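You operate a simulated robot arm through the tools that you are given. There is no shell and no other tool. Be economical: measure what you need, move in short steps, check, and stop when the job is done.

You are at the controls of a simulated robot arm. One attempt, no reset.

## Task
Press the pins of blocks 56 and 29 in to 6 mm.
Fine: 56 first; set the depth dial, lock the table at HOLD for each press and leave it locked.
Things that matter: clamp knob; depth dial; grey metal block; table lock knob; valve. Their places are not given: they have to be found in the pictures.

Only the result counts: the job must be done as asked and must still hold three seconds after the hand-in. Knocking over, shifting, dropping, spilling or breaking anything else fails it.

## Robot
A 7-joint arm with a two-finger parallel gripper, fixed in place. Base frame: the origin is at the foot of the arm, x ahead of it, y to its left, z up. Units: cm, degrees, N and s.
With the tool pointing down near the work surface it reaches from about 24 to 68 cm from the base axis. Its first joint turns from -66.0 to 66.0 degrees. Payload 2.4 kg.
The TCP is the grasp point between the finger pads, 3 cm short of the fingertips. In the tool frame z runs along the fingers and y along their closing line. The gripper opens to 9.4 cm. The fingers are 2.8 cm wide and 1 cm thick; the gripper's body (5 by 9.6 cm) begins 5.5 cm behind the TCP.
Orientation is that of the tool frame in the base frame, as a unit quaternion [x, y, z, w]. With the fingers straight down and closing along the base's y, the tool's x points along the base's -x, its y along +y and its z along -z.

## Interface
- The arm moves only by the tool arm_command. Its argument "commands" is a list that holds one entry, the list of rows, each a list of 7 numbers: the finger opening in cm, from 0 to 9.4, then the shift along the tool's x, y, z in cm, then the turn, a rotation vector about the tool's x, y, z in degrees. In form: [[[jaw, x, y, z, ax, ay, az], ...]]. A call has 1 to 10 rows; each row shifts and turns the commanded pose from where the row before left it, along the tool's axes as they then stand. Each row takes 0.2 s and may step no farther than 5 cm and 8.6 degrees from the row before; otherwise, or with a gripper value out of range, the whole call is refused. A pose out of reach is approached as far as the arm can. The call stops where the force on the tool passes 40 N (or 10 N more than at its start, if that is more) or the arm is blocked; 0.2 s more then pass. The fingers move at their own pace (about 15.3 cm/s each) and stop on an object; they squeeze with about 40 N. The grip force told is the motor's: it shows also when the fingers shut on nothing. Time passes only in rows, and 0.2 s behind the last, so rows that do not move let the fingers close. It gives the time, the measured TCP pose, the force on the tool (base axes), the opening and the grip force at its end, in the units of the frame above (readings bear some noise), with the torque about the TCP (base axes, N m) and any sound that the robot's microphone picked up, and new pictures: "show" is both (left out), scene, wrist or none.
- Cameras (640 x 400 px; columns grow to the right, rows downward): "scene" is fixed at [2.03, 45.8, 145.2]; the picture's right is [-0.90, -0.44, 0.00], its down [-0.22, 0.44, -0.87] and it looks along [0.38, -0.78, -0.49] (base axes); focal length 325 px, centre (320, 200). "wrist" rides on the gripper at [7.6, 1.4, -10.2] in the tool frame; the picture's right is [-0.18, 0.98, 0.00], its down [-0.75, -0.14, -0.64] and it looks along [-0.63, -0.12, 0.77] (tool axes); focal length 243 px, centre (320, 200).
- probe_pixels(camera, pixels): for up to 12 pixels [column, row] of the newest picture of that camera ("zoom" is the newest enlarged one), the place [x, y, z] in the base frame of the surface seen there, good to about 0.2 cm. The clock stands still meanwhile.
- inspect(camera, box): a new picture of the part [left, top, right, bottom] of that camera's present view, enlarged. The clock stands still meanwhile.
- sign_off(): hands the job in; it is judged then, once.

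Go step by step. Measure first, check grasps and placings, and put right what went wrong. The budget is 80 turns and 200 pictures, counting those below and the enlarged ones. Unless the task says otherwise, let go and move clear before handing in, and close with one line.

The tools are called as name(argument=value, ...) on one line, values as JSON. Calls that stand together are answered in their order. arm_command: Moves the arm, as the interface text tells. Its arguments: {"type":"object","properties":{"commands":{"type":"array","items":{"type":"array","items":{"type":"array","items":{"type":"number"}}}},"show":{"type":"string","enum":["both","scene","wrist","none"]}},"required":["commands"]} The other tools are called the same way: probe_pixels (camera, pixels) gives the place of the surface under pixels of a picture; inspect (camera, box) takes an enlarged picture of a part of a camera's view; sign_off () hands the job in.

At the start:

```text
clock: 0.0
ee_pos: [39.95, 13.19, 125.65]
tool_rot: [0.0, 1.0, 0.0, 0.0]
force: [-0.4, 0.1, -0.3]
wrist_torque: [-0.04, 0.03, 0.02]
width: 9.38
grasp_force: 0.0
```

scene: 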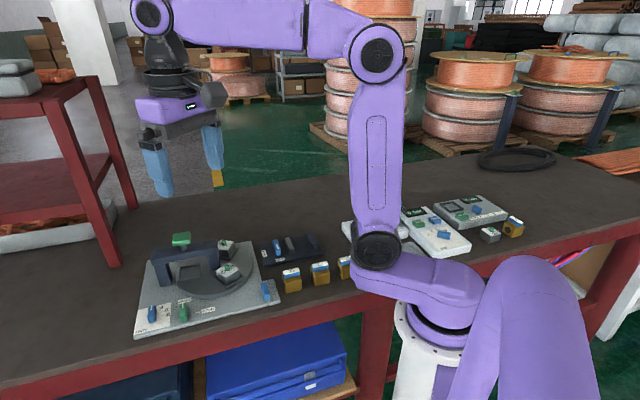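
wrist: 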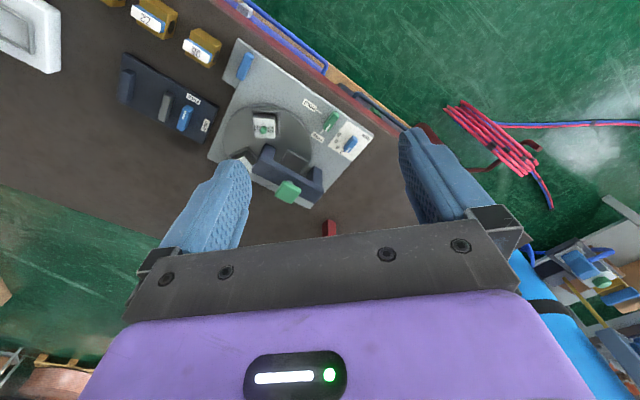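

The scene shows a press fixture at about (205,280) in the scene picture, with a rotary table, knobs and blocks. I'll enlarge it to read the labels.

inspect(camera="scene", box=[130, 220, 290, 340])

inspect(camera="wrist", box=[200, 40, 380, 210])

inspect(camera="scene", box=[250, 220, 370, 300])

inspect(camera="scene", box=[390, 180, 540, 270])

inspect(camera="wrist", box=[100, 0, 240, 150])

```text
3.33 times, centred on (210, 280) of scene
```

zoom: 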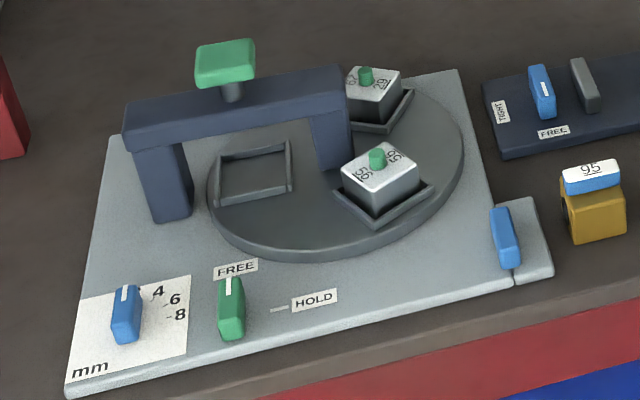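

```text
2.35 times, centred on (290, 125) of wrist
```

zoom: 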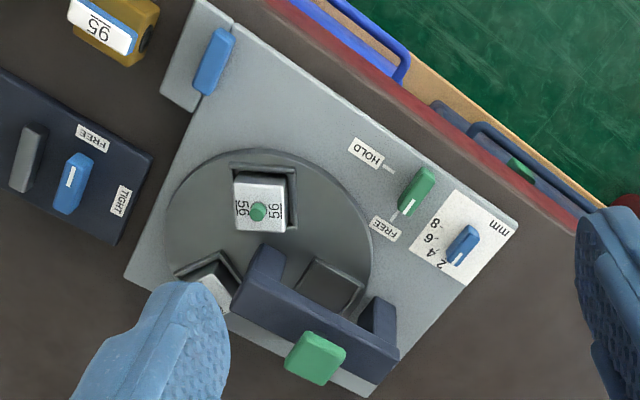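

```text
5.00 times, centred on (310, 260) of scene
```

zoom: 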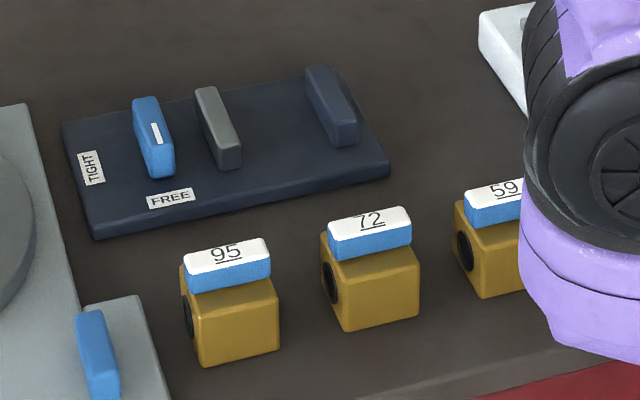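

```text
4.27 times, centred on (465, 225) of scene
```

zoom: 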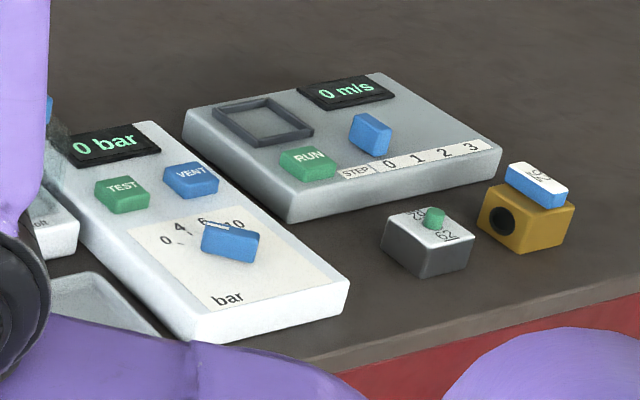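

```text
2.67 times, centred on (170, 75) of wrist
```

zoom: 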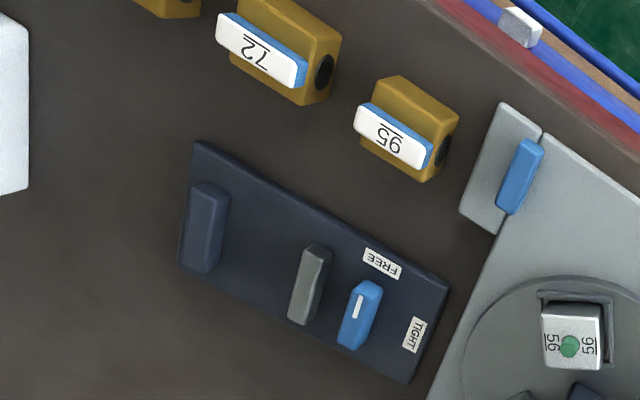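

Blocks in the table nests show 56 and something that could be 29 or 62/67, and another pin block lies far right. I'll look closer at both and probe the fixture.

inspect(camera="scene", box=[205, 230, 245, 290])

inspect(camera="scene", box=[475, 215, 525, 250])

inspect(camera="scene", box=[135, 290, 225, 340])

probe_pixels(camera="scene", pixels=[[181, 239], [226, 242], [224, 268], [152, 312], [187, 311], [266, 291], [193, 273], [225, 262], [245, 275], [490, 231], [160, 260], [210, 248]])

```text
6.67 times, centred on (225, 260) of scene
```

zoom: 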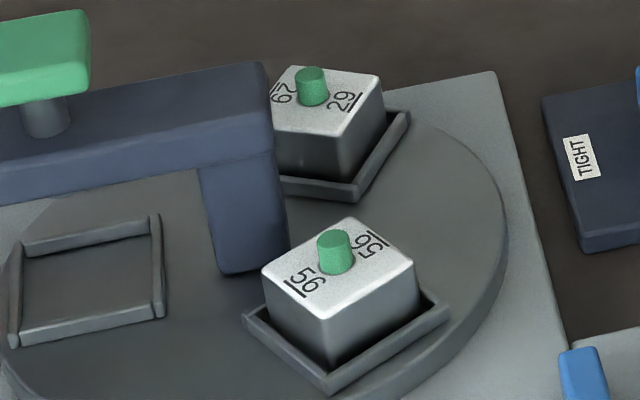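

```text
11.43 times, centred on (500, 232) of scene
```

zoom: 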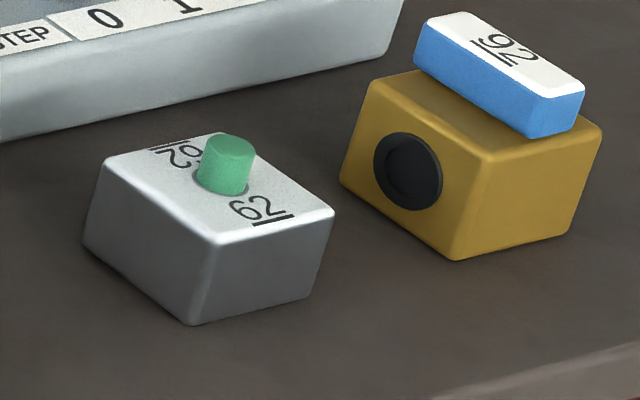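

```text
7.11 times, centred on (180, 315) of scene
```

zoom: 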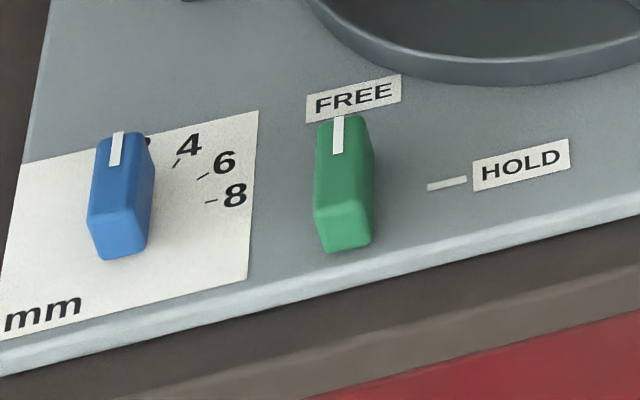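

```text
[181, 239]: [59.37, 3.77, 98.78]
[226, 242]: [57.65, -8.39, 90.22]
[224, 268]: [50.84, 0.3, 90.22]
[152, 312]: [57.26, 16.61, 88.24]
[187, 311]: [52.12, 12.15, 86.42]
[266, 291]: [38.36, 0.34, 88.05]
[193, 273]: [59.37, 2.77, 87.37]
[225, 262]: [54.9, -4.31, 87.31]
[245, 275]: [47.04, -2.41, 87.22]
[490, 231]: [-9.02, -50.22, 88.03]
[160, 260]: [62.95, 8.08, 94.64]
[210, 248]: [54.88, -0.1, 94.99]
```

The table's blocks are 56 and 29 (both underlined), the off-table one is 62, so nothing needs swapping. I'll descend to look closer at the fixture.

arm_command(commands=[[[9.4, 0, -1.6, 4, 0, 0, 0], [9.4, 0, -1.6, 4, 0, 0, 0], [9.4, 0, -1.6, 4, 0, 0, 0], [9.4, 0, -1.6, 4, 0, 0, 0], [9.4, 0, -1.6, 2, 0, 0, 0], [9.4, 0, 0, 0, 0, 0, 0]]])

```text
clock: 1.4
ee_pos: [40.04, 5.36, 107.47]
tool_rot: [0.0, 1.0, 0.0, 0.0]
force: [-0.3, -0.3, 0.4]
wrist_torque: [0.02, 0.0, 0.02]
width: 9.42
grasp_force: 0.1
```

scene: 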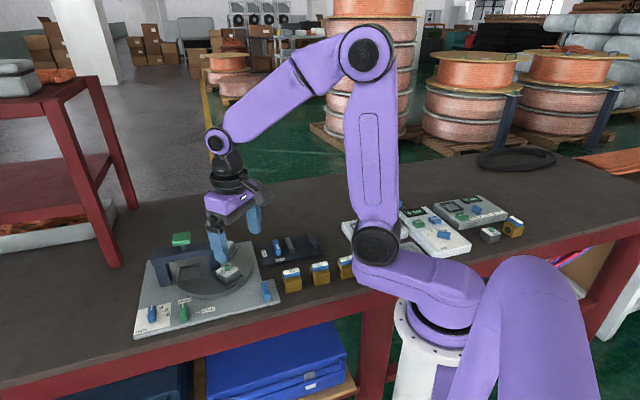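
wrist: 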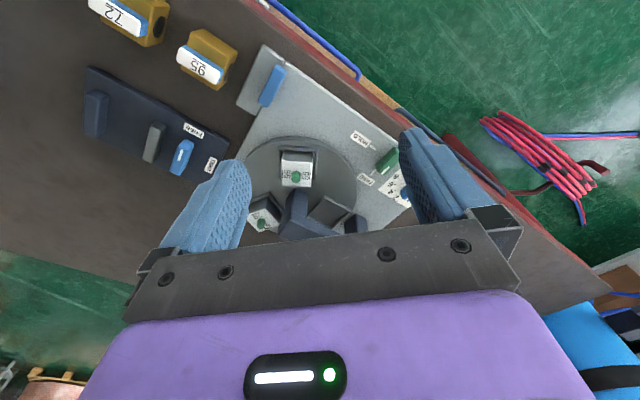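

The fixture is now right under the camera at (300,160). I'll enlarge it.

inspect(camera="wrist", box=[220, 40, 420, 240])

inspect(camera="wrist", box=[230, 40, 310, 120])

probe_pixels(camera="wrist", pixels=[[295, 177], [265, 224], [265, 87], [386, 162], [248, 180], [290, 140], [355, 175], [330, 210], [256, 90], [300, 115], [262, 48], [272, 69]])

```text
2.00 times, centred on (320, 140) of wrist
```

zoom: 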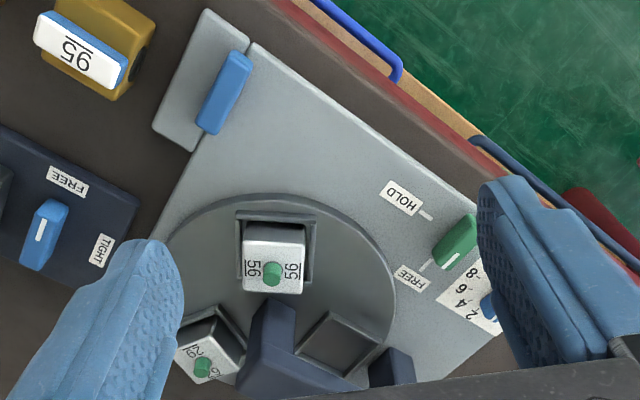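

```text
5.00 times, centred on (270, 80) of wrist
```

zoom: 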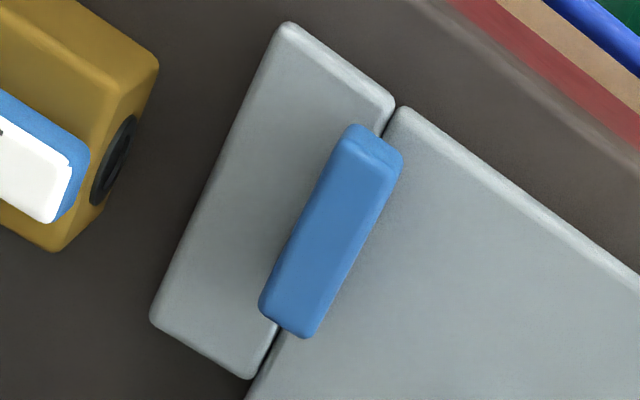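

```text
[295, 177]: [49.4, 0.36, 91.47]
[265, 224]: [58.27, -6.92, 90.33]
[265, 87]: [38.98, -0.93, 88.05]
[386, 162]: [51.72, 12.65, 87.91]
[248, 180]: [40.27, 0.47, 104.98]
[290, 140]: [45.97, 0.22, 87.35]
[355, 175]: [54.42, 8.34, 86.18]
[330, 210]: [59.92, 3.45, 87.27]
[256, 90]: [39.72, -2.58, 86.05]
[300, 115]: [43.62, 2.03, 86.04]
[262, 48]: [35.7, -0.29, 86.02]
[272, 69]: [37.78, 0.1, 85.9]
```

Geometry is clear: table centre near (56,-1), ram over the empty nest, knobs at (57,16.6) and (52,12.4). I'll move towards the knobs to read the dial scale.

arm_command(commands=[[[9.4, -1, 2.2, 1, 0, 0, 0], [9.4, -1, 2.2, 1, 0, 0, 0], [9.4, -1, 2.2, 1, 0, 0, 0], [9.4, -1, 2.2, 1, 0, 0, 0], [9.4, 0, 0, 0, 0, 0, 0]]], show="wrist")

inspect(camera="wrist", box=[240, 100, 400, 220])

```text
clock: 2.6
ee_pos: [43.81, 14.1, 103.36]
tool_rot: [-0.001, 1.0, 0.0, -0.001]
force: [-0.5, 0.1, 0.1]
wrist_torque: [-0.04, -0.03, -0.03]
width: 9.39
grasp_force: 0.0
```

wrist: 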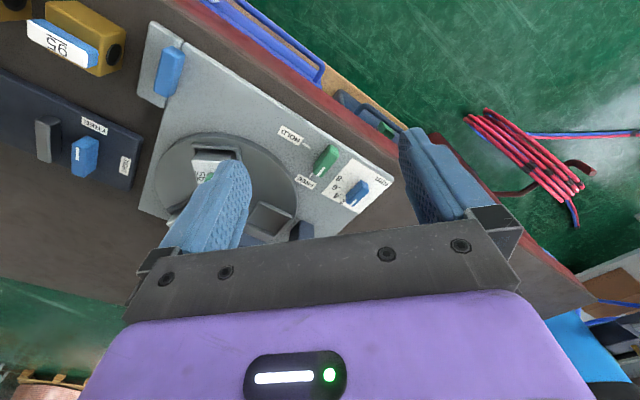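

```text
3.33 times, centred on (320, 160) of wrist
```

zoom: 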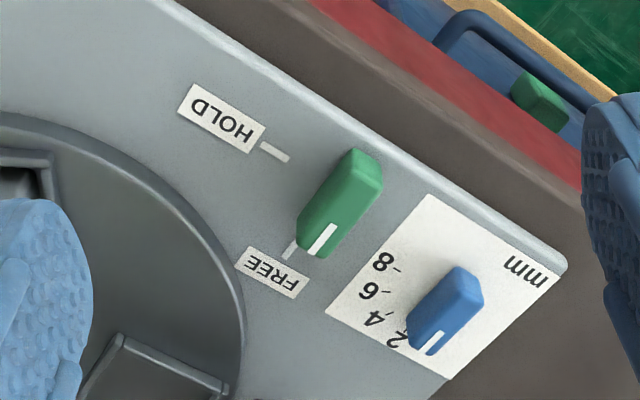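

The dial pointer sits on 2; ticks for 4, 6, 8 and HOLD are visible. I'll probe knob ends and ticks.

probe_pixels(camera="zoom", pixels=[[397, 270], [386, 291], [391, 321], [440, 338], [427, 348], [464, 273], [447, 305], [325, 235], [363, 160], [287, 158], [262, 143], [286, 253]])

inspect(camera="wrist", box=[330, 160, 390, 220])

inspect(camera="scene", box=[135, 295, 200, 340])

```text
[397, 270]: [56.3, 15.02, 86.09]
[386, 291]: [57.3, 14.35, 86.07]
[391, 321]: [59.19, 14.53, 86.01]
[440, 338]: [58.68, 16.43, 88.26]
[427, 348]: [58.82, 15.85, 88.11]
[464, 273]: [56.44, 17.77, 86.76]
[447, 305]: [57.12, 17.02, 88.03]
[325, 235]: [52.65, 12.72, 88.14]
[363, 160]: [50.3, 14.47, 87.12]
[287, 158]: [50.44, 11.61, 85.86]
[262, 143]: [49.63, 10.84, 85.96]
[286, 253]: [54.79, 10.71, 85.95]
```

```text
6.67 times, centred on (360, 190) of wrist
```

zoom: 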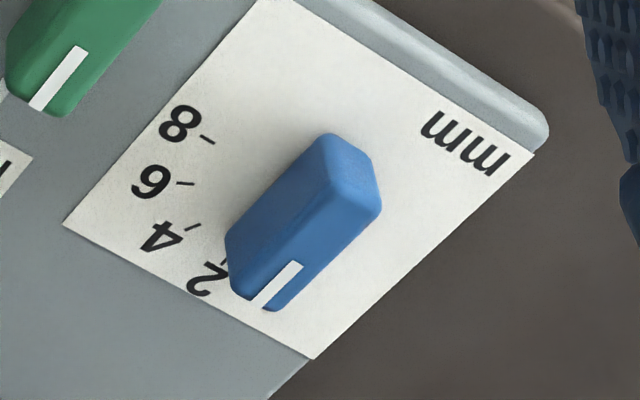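

```text
8.89 times, centred on (168, 318) of scene
```

zoom: 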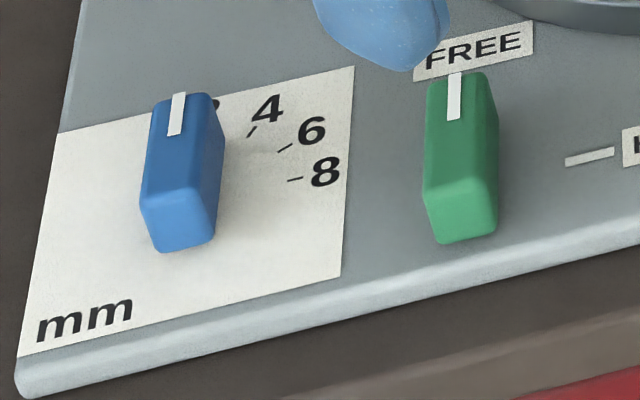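

I need the dial centre and tick directions; I'll probe the ticks and knob top from this scene zoom.

probe_pixels(camera="zoom", pixels=[[289, 180], [301, 178], [279, 152], [291, 145], [248, 137], [257, 127], [157, 103], [208, 98], [148, 194], [211, 188], [180, 150], [220, 205]])

probe_pixels(camera="wrist", pixels=[[352, 200], [358, 201], [362, 183], [369, 188], [358, 192], [360, 191], [320, 173], [327, 175], [330, 147], [337, 152], [328, 160], [365, 187]])

```text
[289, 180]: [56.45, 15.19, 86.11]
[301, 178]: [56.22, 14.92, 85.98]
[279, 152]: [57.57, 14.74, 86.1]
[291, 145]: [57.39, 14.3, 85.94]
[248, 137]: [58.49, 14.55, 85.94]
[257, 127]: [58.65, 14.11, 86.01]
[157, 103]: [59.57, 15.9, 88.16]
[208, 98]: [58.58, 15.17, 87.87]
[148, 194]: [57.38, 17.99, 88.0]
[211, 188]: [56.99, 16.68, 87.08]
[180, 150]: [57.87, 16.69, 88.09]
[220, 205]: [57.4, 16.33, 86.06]
```

```text
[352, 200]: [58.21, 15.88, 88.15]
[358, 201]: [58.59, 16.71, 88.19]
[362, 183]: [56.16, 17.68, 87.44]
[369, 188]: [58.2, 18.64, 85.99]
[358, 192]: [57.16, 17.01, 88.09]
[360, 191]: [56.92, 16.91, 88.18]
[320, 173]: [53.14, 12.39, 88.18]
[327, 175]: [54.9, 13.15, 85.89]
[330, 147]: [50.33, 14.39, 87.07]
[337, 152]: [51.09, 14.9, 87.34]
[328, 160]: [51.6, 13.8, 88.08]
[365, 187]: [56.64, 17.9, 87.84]
```

The dial knob's centre is about (57.7,16.6), long axis at -45°/135°, with 6 roughly 65–70° clockwise of the present mark. I'll move above it, turn the tool 45°, and check.

arm_command(commands=[[[4, -3.5, 0.62, 1.5, 0, 0, 0], [4, -3.5, 0.62, 1.5, 0, 0, 0], [4, -3.5, 0.62, 1.5, 0, 0, 0], [4, -3.4, 0.62, 1.5, 0, 0, 0], [4, 0, 0, 0, 0, 0, 8], [4, 0, 0, 0, 0, 0, 8], [4, 0, 0, 0, 0, 0, 8], [4, 0, 0, 0, 0, 0, 8], [4, 0, 0, 0, 0, 0, 8], [4, 0, 0, 0, 0, 0, 5]]])

```text
clock: 4.8
ee_pos: [57.8, 16.66, 97.53]
tool_rot: [0.384, 0.923, 0.0, 0.001]
force: [0.1, 0.3, -0.4]
wrist_torque: [0.04, 0.01, 0.03]
width: 4.01
grasp_force: 0.0
```

scene: 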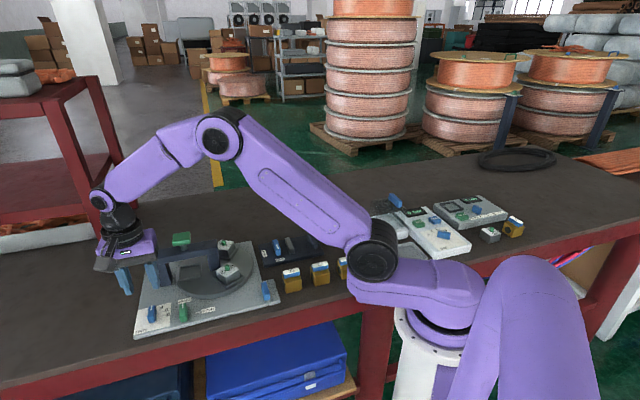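
wrist: 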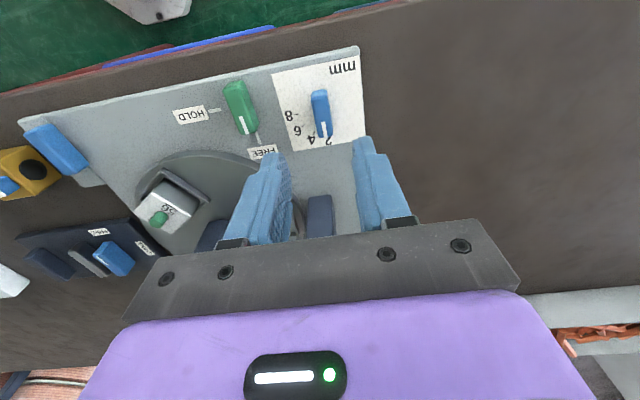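

The dial is in clear view at (320,115). I'll enlarge it and measure.

inspect(camera="wrist", box=[210, 50, 370, 160])

inspect(camera="wrist", box=[270, 70, 370, 150])

```text
3.64 times, centred on (290, 105) of wrist
```

zoom: 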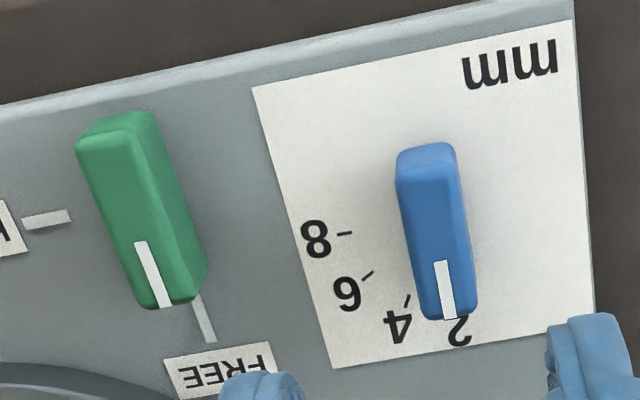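

```text
5.00 times, centred on (320, 110) of wrist
```

zoom: 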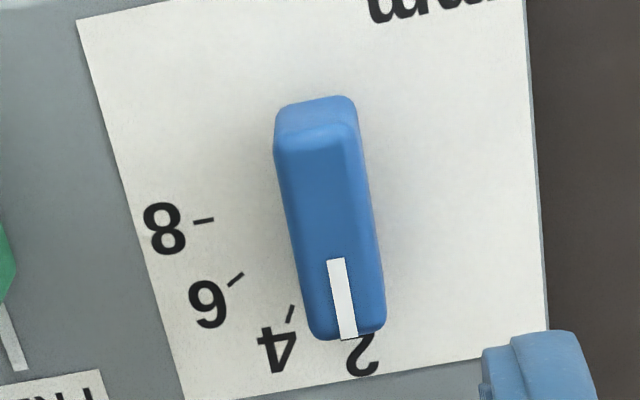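

The mark stands near 2; ticks 4, 6 and 8 show. I'll probe tick ends and knob corners.

probe_pixels(camera="zoom", pixels=[[194, 222], [214, 219], [229, 286], [243, 274], [287, 320], [293, 307], [338, 262], [348, 336], [276, 145], [358, 130], [317, 335], [383, 325]])

probe_pixels(camera="wrist", pixels=[[216, 111], [228, 108], [264, 132], [268, 143], [236, 91], [248, 87], [244, 132], [261, 127], [246, 117], [253, 133]])

```text
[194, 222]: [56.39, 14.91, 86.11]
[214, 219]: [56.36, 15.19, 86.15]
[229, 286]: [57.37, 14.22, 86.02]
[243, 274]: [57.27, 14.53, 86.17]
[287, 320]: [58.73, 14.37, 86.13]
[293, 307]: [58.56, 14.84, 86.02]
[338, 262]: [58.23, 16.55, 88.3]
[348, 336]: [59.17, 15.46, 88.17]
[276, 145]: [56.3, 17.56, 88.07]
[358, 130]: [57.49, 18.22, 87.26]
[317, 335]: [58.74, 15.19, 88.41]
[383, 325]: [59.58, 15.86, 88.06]
```

```text
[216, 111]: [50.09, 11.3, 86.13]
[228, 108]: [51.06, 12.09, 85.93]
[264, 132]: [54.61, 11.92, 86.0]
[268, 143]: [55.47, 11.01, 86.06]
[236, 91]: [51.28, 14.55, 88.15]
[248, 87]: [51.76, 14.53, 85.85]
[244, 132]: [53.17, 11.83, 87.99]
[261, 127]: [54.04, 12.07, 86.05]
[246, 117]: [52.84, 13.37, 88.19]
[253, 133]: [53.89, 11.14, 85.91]
```

Dial centre is about (58.0,16.7), with ticks at -45° (2), -75°, -105° (6) and -135° (8). So 60° clockwise is needed; I'll go down and grip.

arm_command(commands=[[[4, -0.11, 0.17, 2.5, 0, 0, 0], [4, 0, 0, 3, 0, 0, 0], [4, 0, 0, 2.6, 0, 0, 0], [4, 0, 0, 0, 0, 0, 0], [0.6, 0, 0, 0, 0, 0, 0], [0.6, 0, 0, 0, 0, 0, 0]]])

```text
clock: 6.2
ee_pos: [58.06, 16.65, 89.6]
tool_rot: [0.383, 0.924, 0.0, 0.001]
force: [2.3, 1.0, -3.3]
wrist_torque: [-0.07, -0.17, -0.03]
width: 1.39
grasp_force: 44.7
```

scene: 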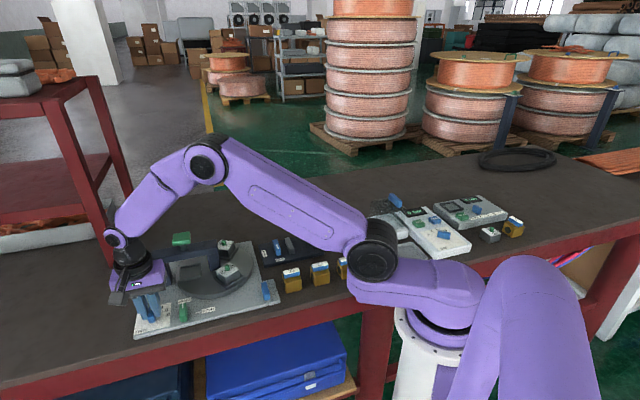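
wrist: 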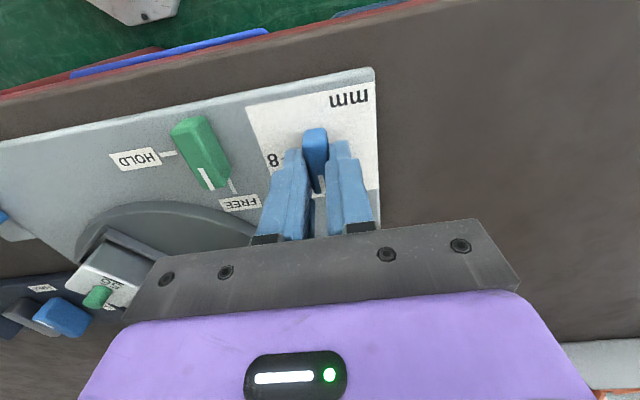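

The knob is gripped (1.39 cm wide). I'll turn it 60° clockwise.

arm_command(commands=[[[0.6, 0, 0, 0, 0, 0, 7.5], [0.6, 0, 0, 0, 0, 0, 7.5], [0.6, 0, 0, 0, 0, 0, 7.5], [0.6, 0, 0, 0, 0, 0, 7.5], [0.6, 0, 0, 0, 0, 0, 7.5], [0.6, 0, 0, 0, 0, 0, 7.5], [0.6, 0, 0, 0, 0, 0, 7.5], [0.6, 0, 0, 0, 0, 0, 7.5], [0.6, 0, 0, 0, 0, 0, 0]]])

```text
clock: 8.2
ee_pos: [57.86, 16.56, 89.53]
tool_rot: [0.794, 0.608, -0.001, -0.001]
force: [-11.3, -6.4, 16.8]
wrist_torque: [0.39, 0.14, 0.0]
width: 1.37
grasp_force: 44.9
```

scene: 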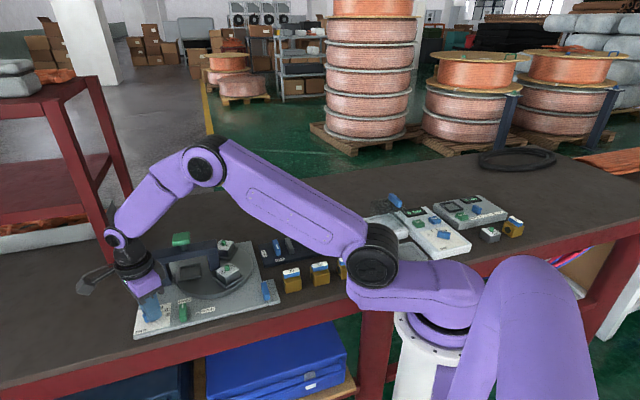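
wrist: 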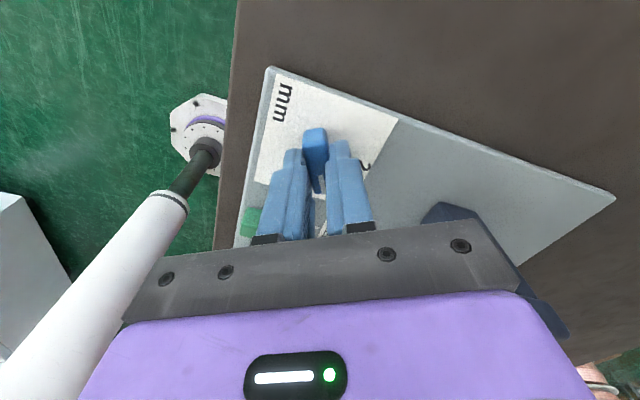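

The knob turned with the tool (105.2° total). I'll let go, rise, and check the mark.

arm_command(commands=[[[3.5, 0, 0, 0, 0, 0, 0], [3.5, 0, 0, 0, 0, 0, 0], [3.5, 0, 0, -3, 0, 0, 0], [3.5, 0, 0, -4, 0, 0, 0], [3.5, 0, 0, 0, 0, 0, 0]]], show="wrist")

inspect(camera="wrist", box=[260, 60, 380, 160])

inspect(camera="scene", box=[135, 295, 200, 340])

```text
clock: 9.4
ee_pos: [57.94, 16.6, 96.57]
tool_rot: [0.793, 0.609, 0.0, 0.0]
force: [-0.2, 0.6, 0.1]
wrist_torque: [0.0, 0.03, 0.03]
width: 3.51
grasp_force: 0.0
```

wrist: 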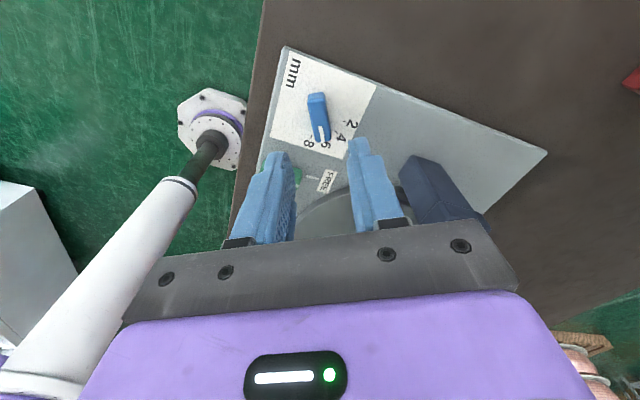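

```text
4.00 times, centred on (320, 110) of wrist
```

zoom: 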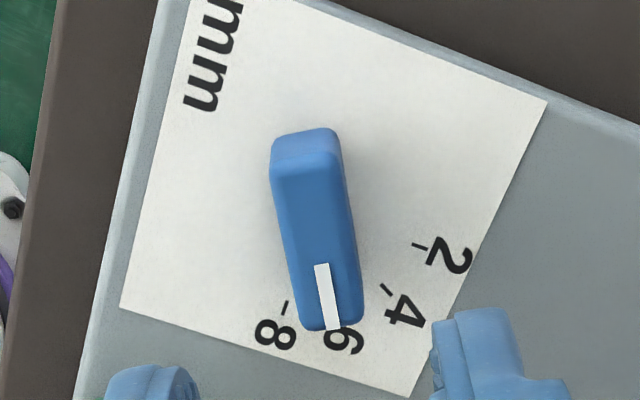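

```text
8.89 times, centred on (168, 318) of scene
```

zoom: 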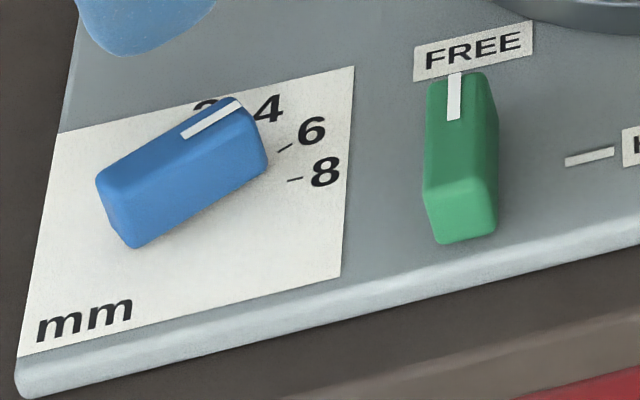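

The mark looks to be on 6. I'll check the angles with a probe.

probe_pixels(camera="wrist", pixels=[[363.3, 120.5], [367, 122.5], [355.3, 131.5], [358, 134], [331.8, 135.5], [330.8, 138.5], [340.5, 127], [343.2, 141], [329, 102], [345, 100], [337, 141], [350, 138]])

```text
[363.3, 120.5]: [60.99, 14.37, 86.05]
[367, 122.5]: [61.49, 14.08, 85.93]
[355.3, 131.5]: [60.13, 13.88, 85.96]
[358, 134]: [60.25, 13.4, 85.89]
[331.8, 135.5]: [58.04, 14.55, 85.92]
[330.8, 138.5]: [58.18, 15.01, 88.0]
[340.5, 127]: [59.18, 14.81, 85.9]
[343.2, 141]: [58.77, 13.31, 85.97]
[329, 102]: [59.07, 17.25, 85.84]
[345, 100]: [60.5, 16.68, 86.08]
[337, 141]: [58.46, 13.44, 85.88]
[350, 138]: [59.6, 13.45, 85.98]
```

I mis-converted the pixel positions; repeating with the right ones.

probe_pixels(camera="wrist", pixels=[[343.25, 120.5], [347, 122.5], [335.3, 131.5], [338, 134], [311.8, 135.5], [310.8, 138.5], [319.5, 127], [323, 140.5], [309, 104], [323, 102], [316.5, 140], [328.5, 137]])

```text
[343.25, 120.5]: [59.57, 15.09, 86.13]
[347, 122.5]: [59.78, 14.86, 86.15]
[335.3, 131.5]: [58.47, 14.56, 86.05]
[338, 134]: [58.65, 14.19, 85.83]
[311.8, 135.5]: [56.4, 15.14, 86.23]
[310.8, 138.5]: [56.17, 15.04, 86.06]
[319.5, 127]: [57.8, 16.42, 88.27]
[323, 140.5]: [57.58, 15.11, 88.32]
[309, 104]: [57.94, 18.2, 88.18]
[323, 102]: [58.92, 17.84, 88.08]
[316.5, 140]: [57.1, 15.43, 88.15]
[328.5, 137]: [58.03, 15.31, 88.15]
```

The dial is within about 2° of 6. Now I'll rise and turn the tool back, then view the table.

arm_command(commands=[[[3.5, 0, 0, -5, 0, 0, 0], [0, 0, 0, -5, 0, 0, 0], [0, 0, 0, 0, 0, 0, -8.4], [0, 0, 0, 0, 0, 0, -8.4], [0, 0, 0, 0, 0, 0, -8.4], [0, 0, 0, 0, 0, 0, -8.4], [0, 0, 0, 0, 0, 0, -8.4], [0, 0, 0, 0, 0, 0, -8.4], [0, 0, 0, 0, 0, 0, -8.4], [0, 0, 0, 0, 0, 0, -8.4]]], show="none")

arm_command(commands=[[[0, 0, 0, 0, 0, 0, -8.4], [0, 0, 0, 0, 0, 0, -8.4], [0, 0, 0, 0, 0, 0, -8.4], [0, 0, 0, 0, 0, 0, -8.4], [0, 0, 0, 0, 0, 0, -4.4], [0, 3.4, -3.6, 0, 0, 0, 0], [0, 3.4, -3.6, 0, 0, 0, 0], [0, 3.4, -3.6, 0, 0, 0, 0], [0, 3.4, -3.6, 0, 0, 0, 0], [0, 0, 0, 0, 0, 0, 0]]])

```text
clock: 11.6
ee_pos: [57.88, 16.58, 106.51]
tool_rot: [0.323, 0.947, 0.0, 0.0]
force: [0.4, 0.1, 0.5]
wrist_torque: [0.0, 0.0, -0.01]
width: 0.0
grasp_force: 33.2
```

```text
clock: 13.8
ee_pos: [44.49, 1.94, 106.57]
tool_rot: [-0.002, 1.0, -0.001, 0.0]
force: [-0.5, -0.2, 0.1]
wrist_torque: [0.02, -0.03, -0.02]
width: 0.03
grasp_force: 32.7
```

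scene: 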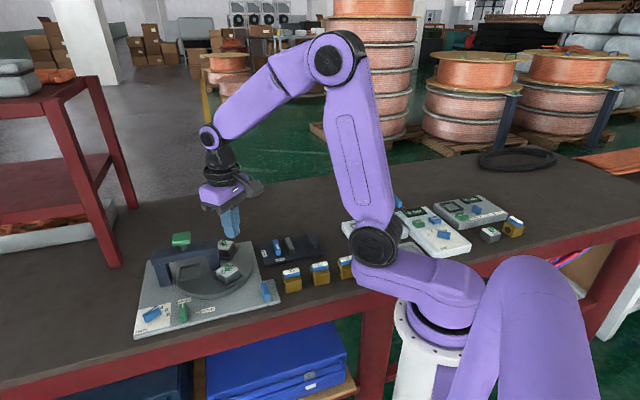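
wrist: 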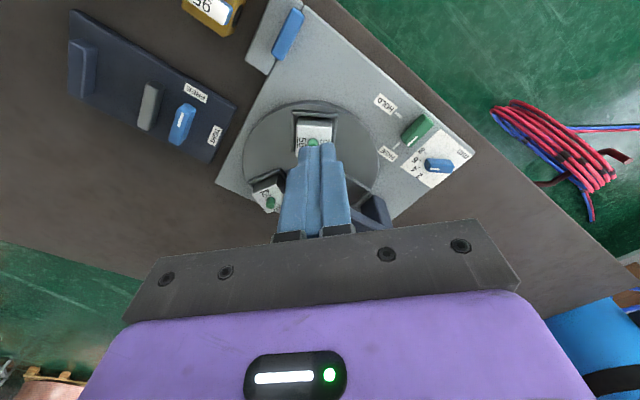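

The fingers hide the table's middle. I'll step aside to -y for a clear view of the table and the arch.

arm_command(commands=[[[0, 1.0, -4, 0, 0, 0, 0], [0, 1.0, -4, 0, 0, 0, 0], [0, 0, -3, 0, 0, 0, 0], [0, 0, 0, 0, 0, 0, 0]]], show="wrist")

inspect(camera="wrist", box=[300, 100, 500, 225])

```text
clock: 14.8
ee_pos: [42.56, -8.97, 106.49]
tool_rot: [-0.002, 1.0, -0.001, 0.0]
force: [0.8, -0.2, 0.7]
wrist_torque: [0.01, 0.04, 0.01]
width: 0.0
grasp_force: 33.6
```

wrist: 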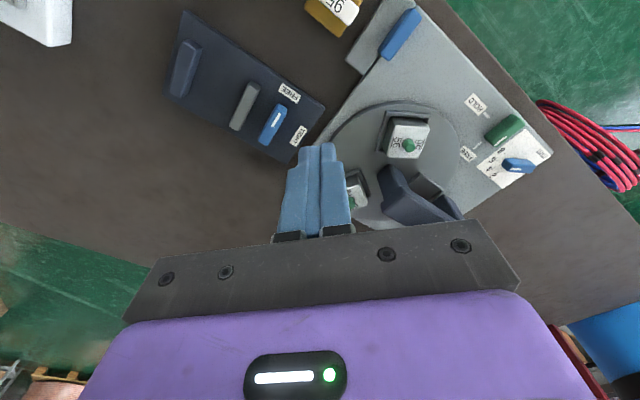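

```text
3.20 times, centred on (400, 162) of wrist
```

zoom: 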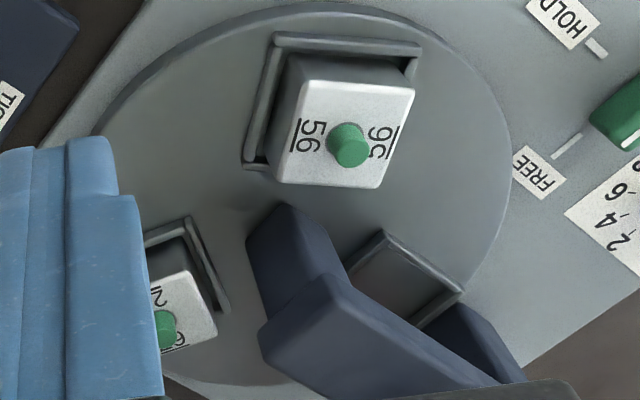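

I'll probe the table rim and nest corners for the rotation centre.

probe_pixels(camera="zoom", pixels=[[98, 125], [180, 55], [330, 8], [450, 55], [504, 170], [470, 272], [277, 37], [420, 47], [248, 166], [383, 233], [462, 289], [348, 131]])

probe_pixels(camera="scene", pixels=[[181, 236], [174, 240], [192, 236], [188, 243], [164, 254], [214, 253], [222, 240], [221, 267], [228, 237], [213, 275], [224, 266], [168, 286]])

inspect(camera="scene", box=[140, 225, 250, 305])

```text
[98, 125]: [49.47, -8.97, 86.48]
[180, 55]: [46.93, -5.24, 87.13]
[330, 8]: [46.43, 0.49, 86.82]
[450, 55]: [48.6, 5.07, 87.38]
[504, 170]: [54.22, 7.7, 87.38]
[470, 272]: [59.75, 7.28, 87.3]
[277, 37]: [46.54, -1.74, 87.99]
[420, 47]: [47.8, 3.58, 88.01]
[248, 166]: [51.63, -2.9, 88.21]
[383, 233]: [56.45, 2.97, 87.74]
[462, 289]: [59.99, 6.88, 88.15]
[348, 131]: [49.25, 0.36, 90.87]
```

```text
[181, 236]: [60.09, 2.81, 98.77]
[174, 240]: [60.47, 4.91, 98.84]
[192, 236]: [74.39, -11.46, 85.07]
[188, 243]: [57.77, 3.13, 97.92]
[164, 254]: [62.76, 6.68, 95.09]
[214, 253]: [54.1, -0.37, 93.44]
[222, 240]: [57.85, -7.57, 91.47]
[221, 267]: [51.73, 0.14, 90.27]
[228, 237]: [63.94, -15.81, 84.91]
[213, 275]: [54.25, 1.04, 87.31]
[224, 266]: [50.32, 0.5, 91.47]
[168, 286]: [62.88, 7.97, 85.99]
```

```text
5.00 times, centred on (195, 265) of scene
```

zoom: 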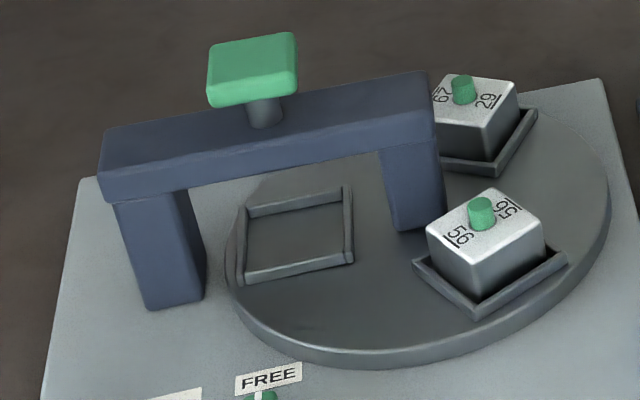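

I'll probe the three nests/blocks precisely in this scene zoom.

probe_pixels(camera="zoom", pixels=[[242, 211], [347, 188], [352, 260], [242, 281], [493, 190], [543, 237], [481, 271], [430, 227], [448, 76], [518, 92], [489, 127], [464, 78]])

probe_pixels(camera="wrist", pixels=[[391, 126], [428, 128], [422, 155], [388, 153], [388, 110], [431, 113], [378, 152], [409, 143], [352, 205], [345, 171], [361, 167], [371, 196]])

```text
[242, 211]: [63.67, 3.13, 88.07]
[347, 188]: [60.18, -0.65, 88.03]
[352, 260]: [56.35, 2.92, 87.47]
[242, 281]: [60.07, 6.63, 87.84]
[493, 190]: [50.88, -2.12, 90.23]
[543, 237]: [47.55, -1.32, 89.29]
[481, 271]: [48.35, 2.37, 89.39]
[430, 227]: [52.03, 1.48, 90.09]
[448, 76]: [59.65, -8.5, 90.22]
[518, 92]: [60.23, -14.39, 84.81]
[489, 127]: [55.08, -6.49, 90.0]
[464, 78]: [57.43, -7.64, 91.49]
```

```text
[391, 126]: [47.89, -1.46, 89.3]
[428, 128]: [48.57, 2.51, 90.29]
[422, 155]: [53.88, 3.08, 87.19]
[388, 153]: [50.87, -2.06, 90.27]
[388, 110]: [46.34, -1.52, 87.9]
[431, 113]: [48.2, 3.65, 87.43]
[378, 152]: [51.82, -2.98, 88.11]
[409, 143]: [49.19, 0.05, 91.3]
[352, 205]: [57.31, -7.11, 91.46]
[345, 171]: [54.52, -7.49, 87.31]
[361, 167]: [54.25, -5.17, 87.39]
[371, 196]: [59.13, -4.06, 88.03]
```

Centre is about (55.7,-1.5), nests at r≈6.1 and angles 45° (empty, under the ram), 165° (56), 285° (29). I'll straddle the frame of the 29 nest and carry the table 120° clockwise; first go above it.

arm_command(commands=[[[7, -3.7, 0.4, 0, 0, 0, -8.4], [7, 0, 0, 0, 0, 0, -8.4], [7, 0, 0, 0, 0, 0, -8.4], [7, 0, 0, 0, 0, 0, -8.4], [7, 0, 0, 0, 0, 0, -8.4], [7, 0, 0, 0, 0, 0, -8.4], [7, 0, 0, 0, 0, 0, -8.4], [7, 0, 0, 0, 0, 0, -8.4], [7, 0, 0, 0, 0, 0, -8.4], [7, 0, 0, 0, 0, 0, -8.4]]], show="none")

arm_command(commands=[[[7, 0, 0, 0, 0, 0, -8.4], [7, 0, 0, 0, 0, 0, -8.4], [7, 0, 0, 0, 0, 0, -4.2], [7, 0, 0, 0, 0, 0, 0]]])

```text
clock: 17.0
ee_pos: [46.25, -8.52, 106.48]
tool_rot: [-0.672, 0.741, 0.001, 0.0]
force: [-0.2, 0.0, 0.5]
wrist_torque: [0.0, 0.03, 0.0]
width: 6.97
grasp_force: 0.0
```

```text
clock: 18.0
ee_pos: [46.22, -8.54, 106.46]
tool_rot: [0.795, -0.607, 0.001, 0.001]
force: [0.6, 0.4, -0.2]
wrist_torque: [-0.01, -0.01, -0.01]
width: 7.05
grasp_force: 0.0
```

scene: 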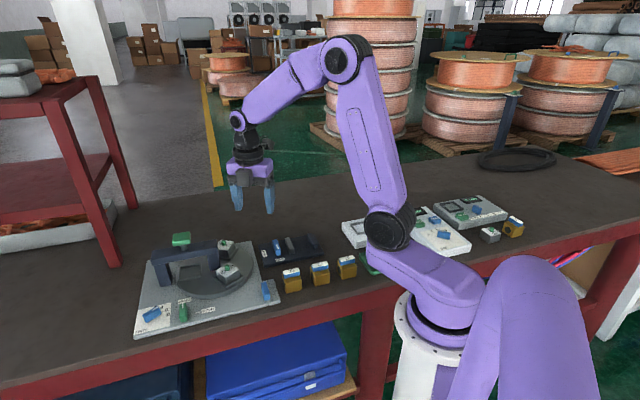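
wrist: 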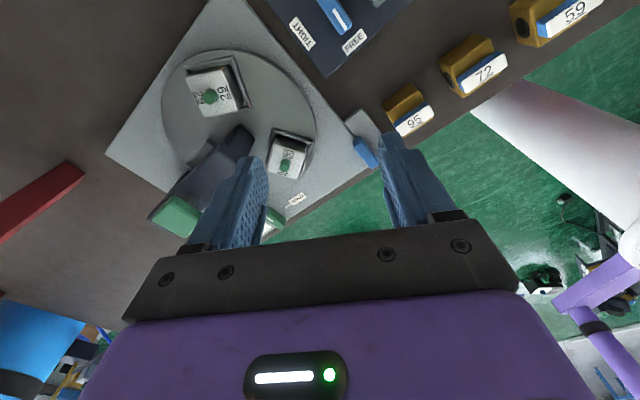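

I now see the 29 nest well at (220,90) in the wrist picture. I'll measure it.

inspect(camera="wrist", box=[150, 40, 310, 140])

```text
4.00 times, centred on (230, 90) of wrist
```

zoom: 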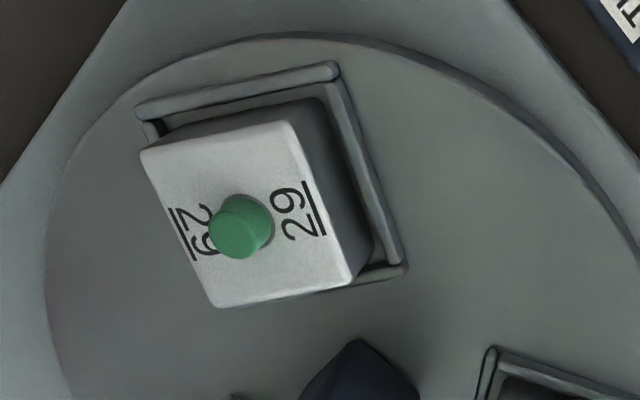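

probe_pixels(camera="zoom", pixels=[[148, 152], [288, 127], [347, 277], [217, 299], [237, 222], [140, 108], [333, 70], [400, 262], [330, 38], [68, 170], [60, 330], [540, 130]])

```text
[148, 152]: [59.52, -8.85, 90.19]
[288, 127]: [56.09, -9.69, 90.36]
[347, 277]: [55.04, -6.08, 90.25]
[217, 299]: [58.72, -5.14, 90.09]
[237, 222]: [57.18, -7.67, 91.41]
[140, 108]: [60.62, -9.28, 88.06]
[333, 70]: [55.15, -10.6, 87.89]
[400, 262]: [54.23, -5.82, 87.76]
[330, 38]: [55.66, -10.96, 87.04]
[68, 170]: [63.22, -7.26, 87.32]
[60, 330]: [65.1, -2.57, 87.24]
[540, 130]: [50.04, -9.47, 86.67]
```

29 nest centre is (57.4,-7.5). I'll move over it and part-way down.

arm_command(commands=[[[7, 0.63, -3.7, 0, 0, 0, 0], [7, 0.63, -3.7, 0, 0, 0, 0], [7, 0.63, -3.7, 0, 0, 0, 0], [7, 0, 0, 4.5, 0, 0, 0], [7, 0, 0, 4.5, 0, 0, 0], [7, 0, 0, 0, 0, 0, 0]]])

inspect(camera="scene", box=[140, 200, 300, 300])

```text
clock: 19.4
ee_pos: [57.55, -7.43, 97.45]
tool_rot: [0.794, -0.608, -0.001, 0.0]
force: [0.4, -0.4, -0.1]
wrist_torque: [-0.03, -0.03, 0.02]
width: 7.0
grasp_force: 0.0
```

scene: 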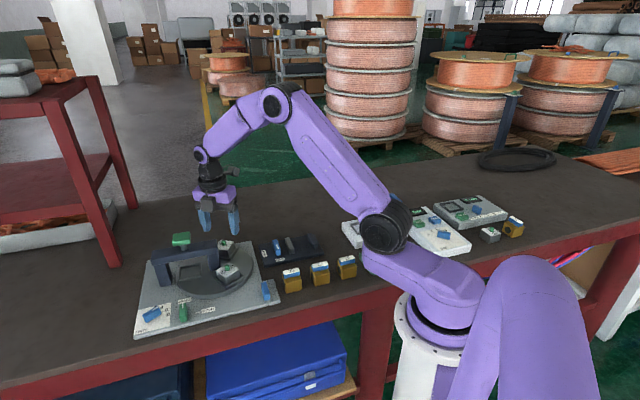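
wrist: 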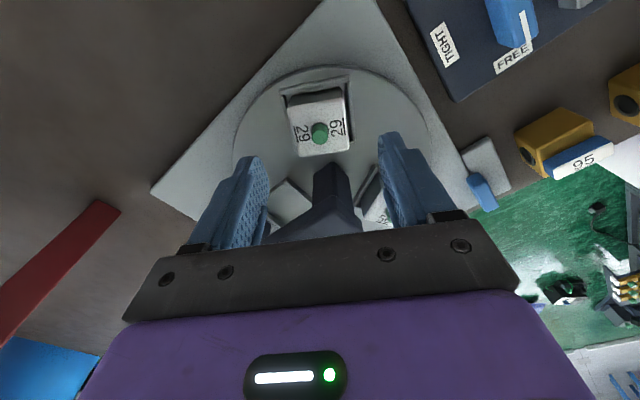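

```text
4.00 times, centred on (220, 250) of scene
```

zoom: 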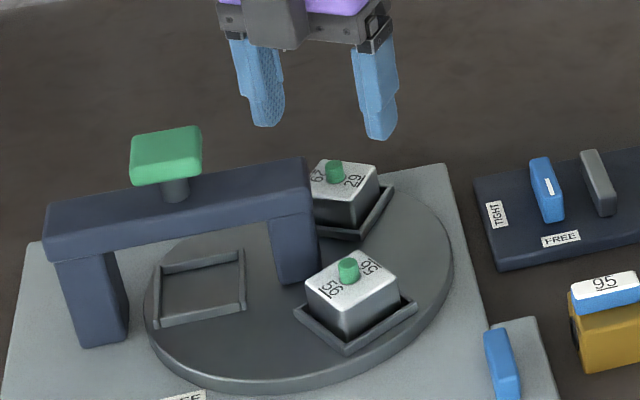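

The 29 block is centred between the fingers. I'll lower to the frame and close on it.

arm_command(commands=[[[7, 0, 0, 3, 0, 0, 0], [7, 0, 0, 2.5, 0, 0, 0], [7, 0, 0, 1.1, 0, 0, 0], [7, 0, 0, 0, 0, 0, 0], [5.6, 0, 0, 0, 0, 0, 0], [5.6, 0, 0, 0, 0, 0, 0]]])

inspect(camera="scene", box=[180, 215, 270, 285])

```text
clock: 20.8
ee_pos: [57.42, -7.42, 90.95]
tool_rot: [0.795, -0.607, 0.0, 0.0]
force: [0.7, -0.7, 0.9]
wrist_torque: [0.02, -0.02, -0.02]
width: 5.67
grasp_force: 0.3
```

scene: 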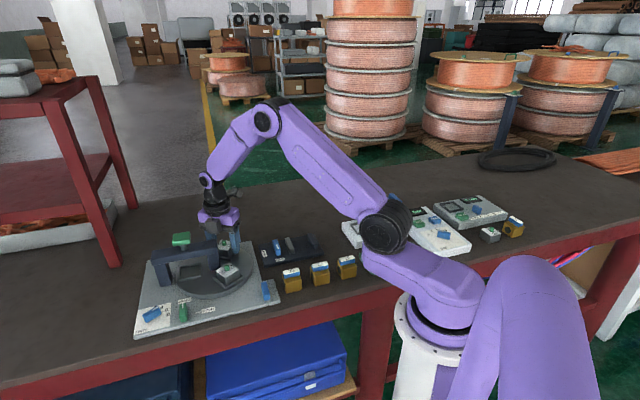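
wrist: 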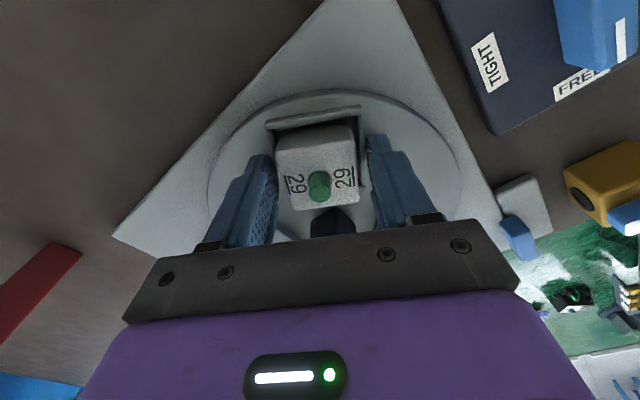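

```text
5.71 times, centred on (225, 250) of scene
```

zoom: 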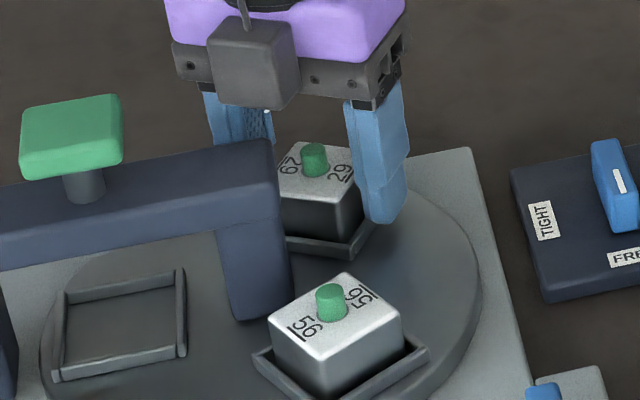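

Fingertips are at z≈87.95, barely level with the frame top. I'll open slightly, drop 0.35 more and close.

arm_command(commands=[[[7, 0, 0, 0, 0, 0, 0], [7, 0, 0, 0.38, 0, 0, 0], [7, 0, 0, 0, 0, 0, 0], [4.8, 0, 0, 0, 0, 0, 0], [4.8, 0, 0, 0, 0, 0, 0]]], show="wrist")

```text
clock: 22.0
ee_pos: [57.57, -7.38, 90.54]
tool_rot: [0.794, -0.607, 0.0, 0.0]
force: [7.5, 0.2, -5.4]
wrist_torque: [-0.11, -0.18, -0.46]
width: 5.57
grasp_force: 45.5
```

wrist: 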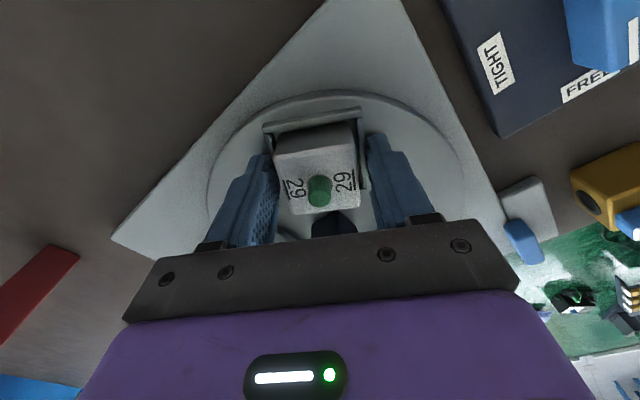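

The frame is held at 5.57 cm. I'll slacken to 5.75 and carry it around the centre, 4 steps of 8° first.

arm_command(commands=[[[5.75, 0, 0, 0, 0, 0, 0], [5.75, -0.06, 0.863, 0, 0, 0, 8], [5.75, -0.06, 0.863, 0, 0, 0, 8], [5.75, -0.06, 0.863, 0, 0, 0, 8], [5.75, -0.06, 0.863, 0, 0, 0, 8], [5.75, 0, 0, 0, 0, 0, 0]]])

```text
clock: 23.4
ee_pos: [53.97, -7.41, 90.45]
tool_rot: [-0.595, 0.804, 0.0, 0.0]
force: [-0.7, 0.2, 0.0]
wrist_torque: [0.04, 0.0, 0.02]
width: 5.78
grasp_force: 0.0
```

scene: 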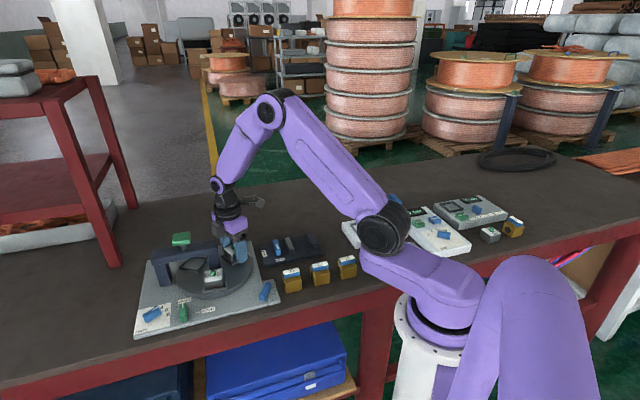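
wrist: 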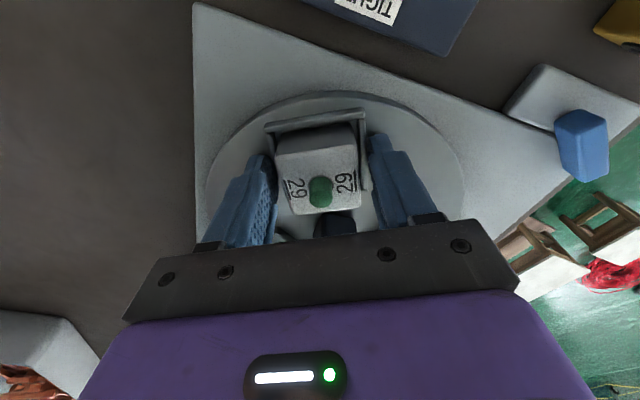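

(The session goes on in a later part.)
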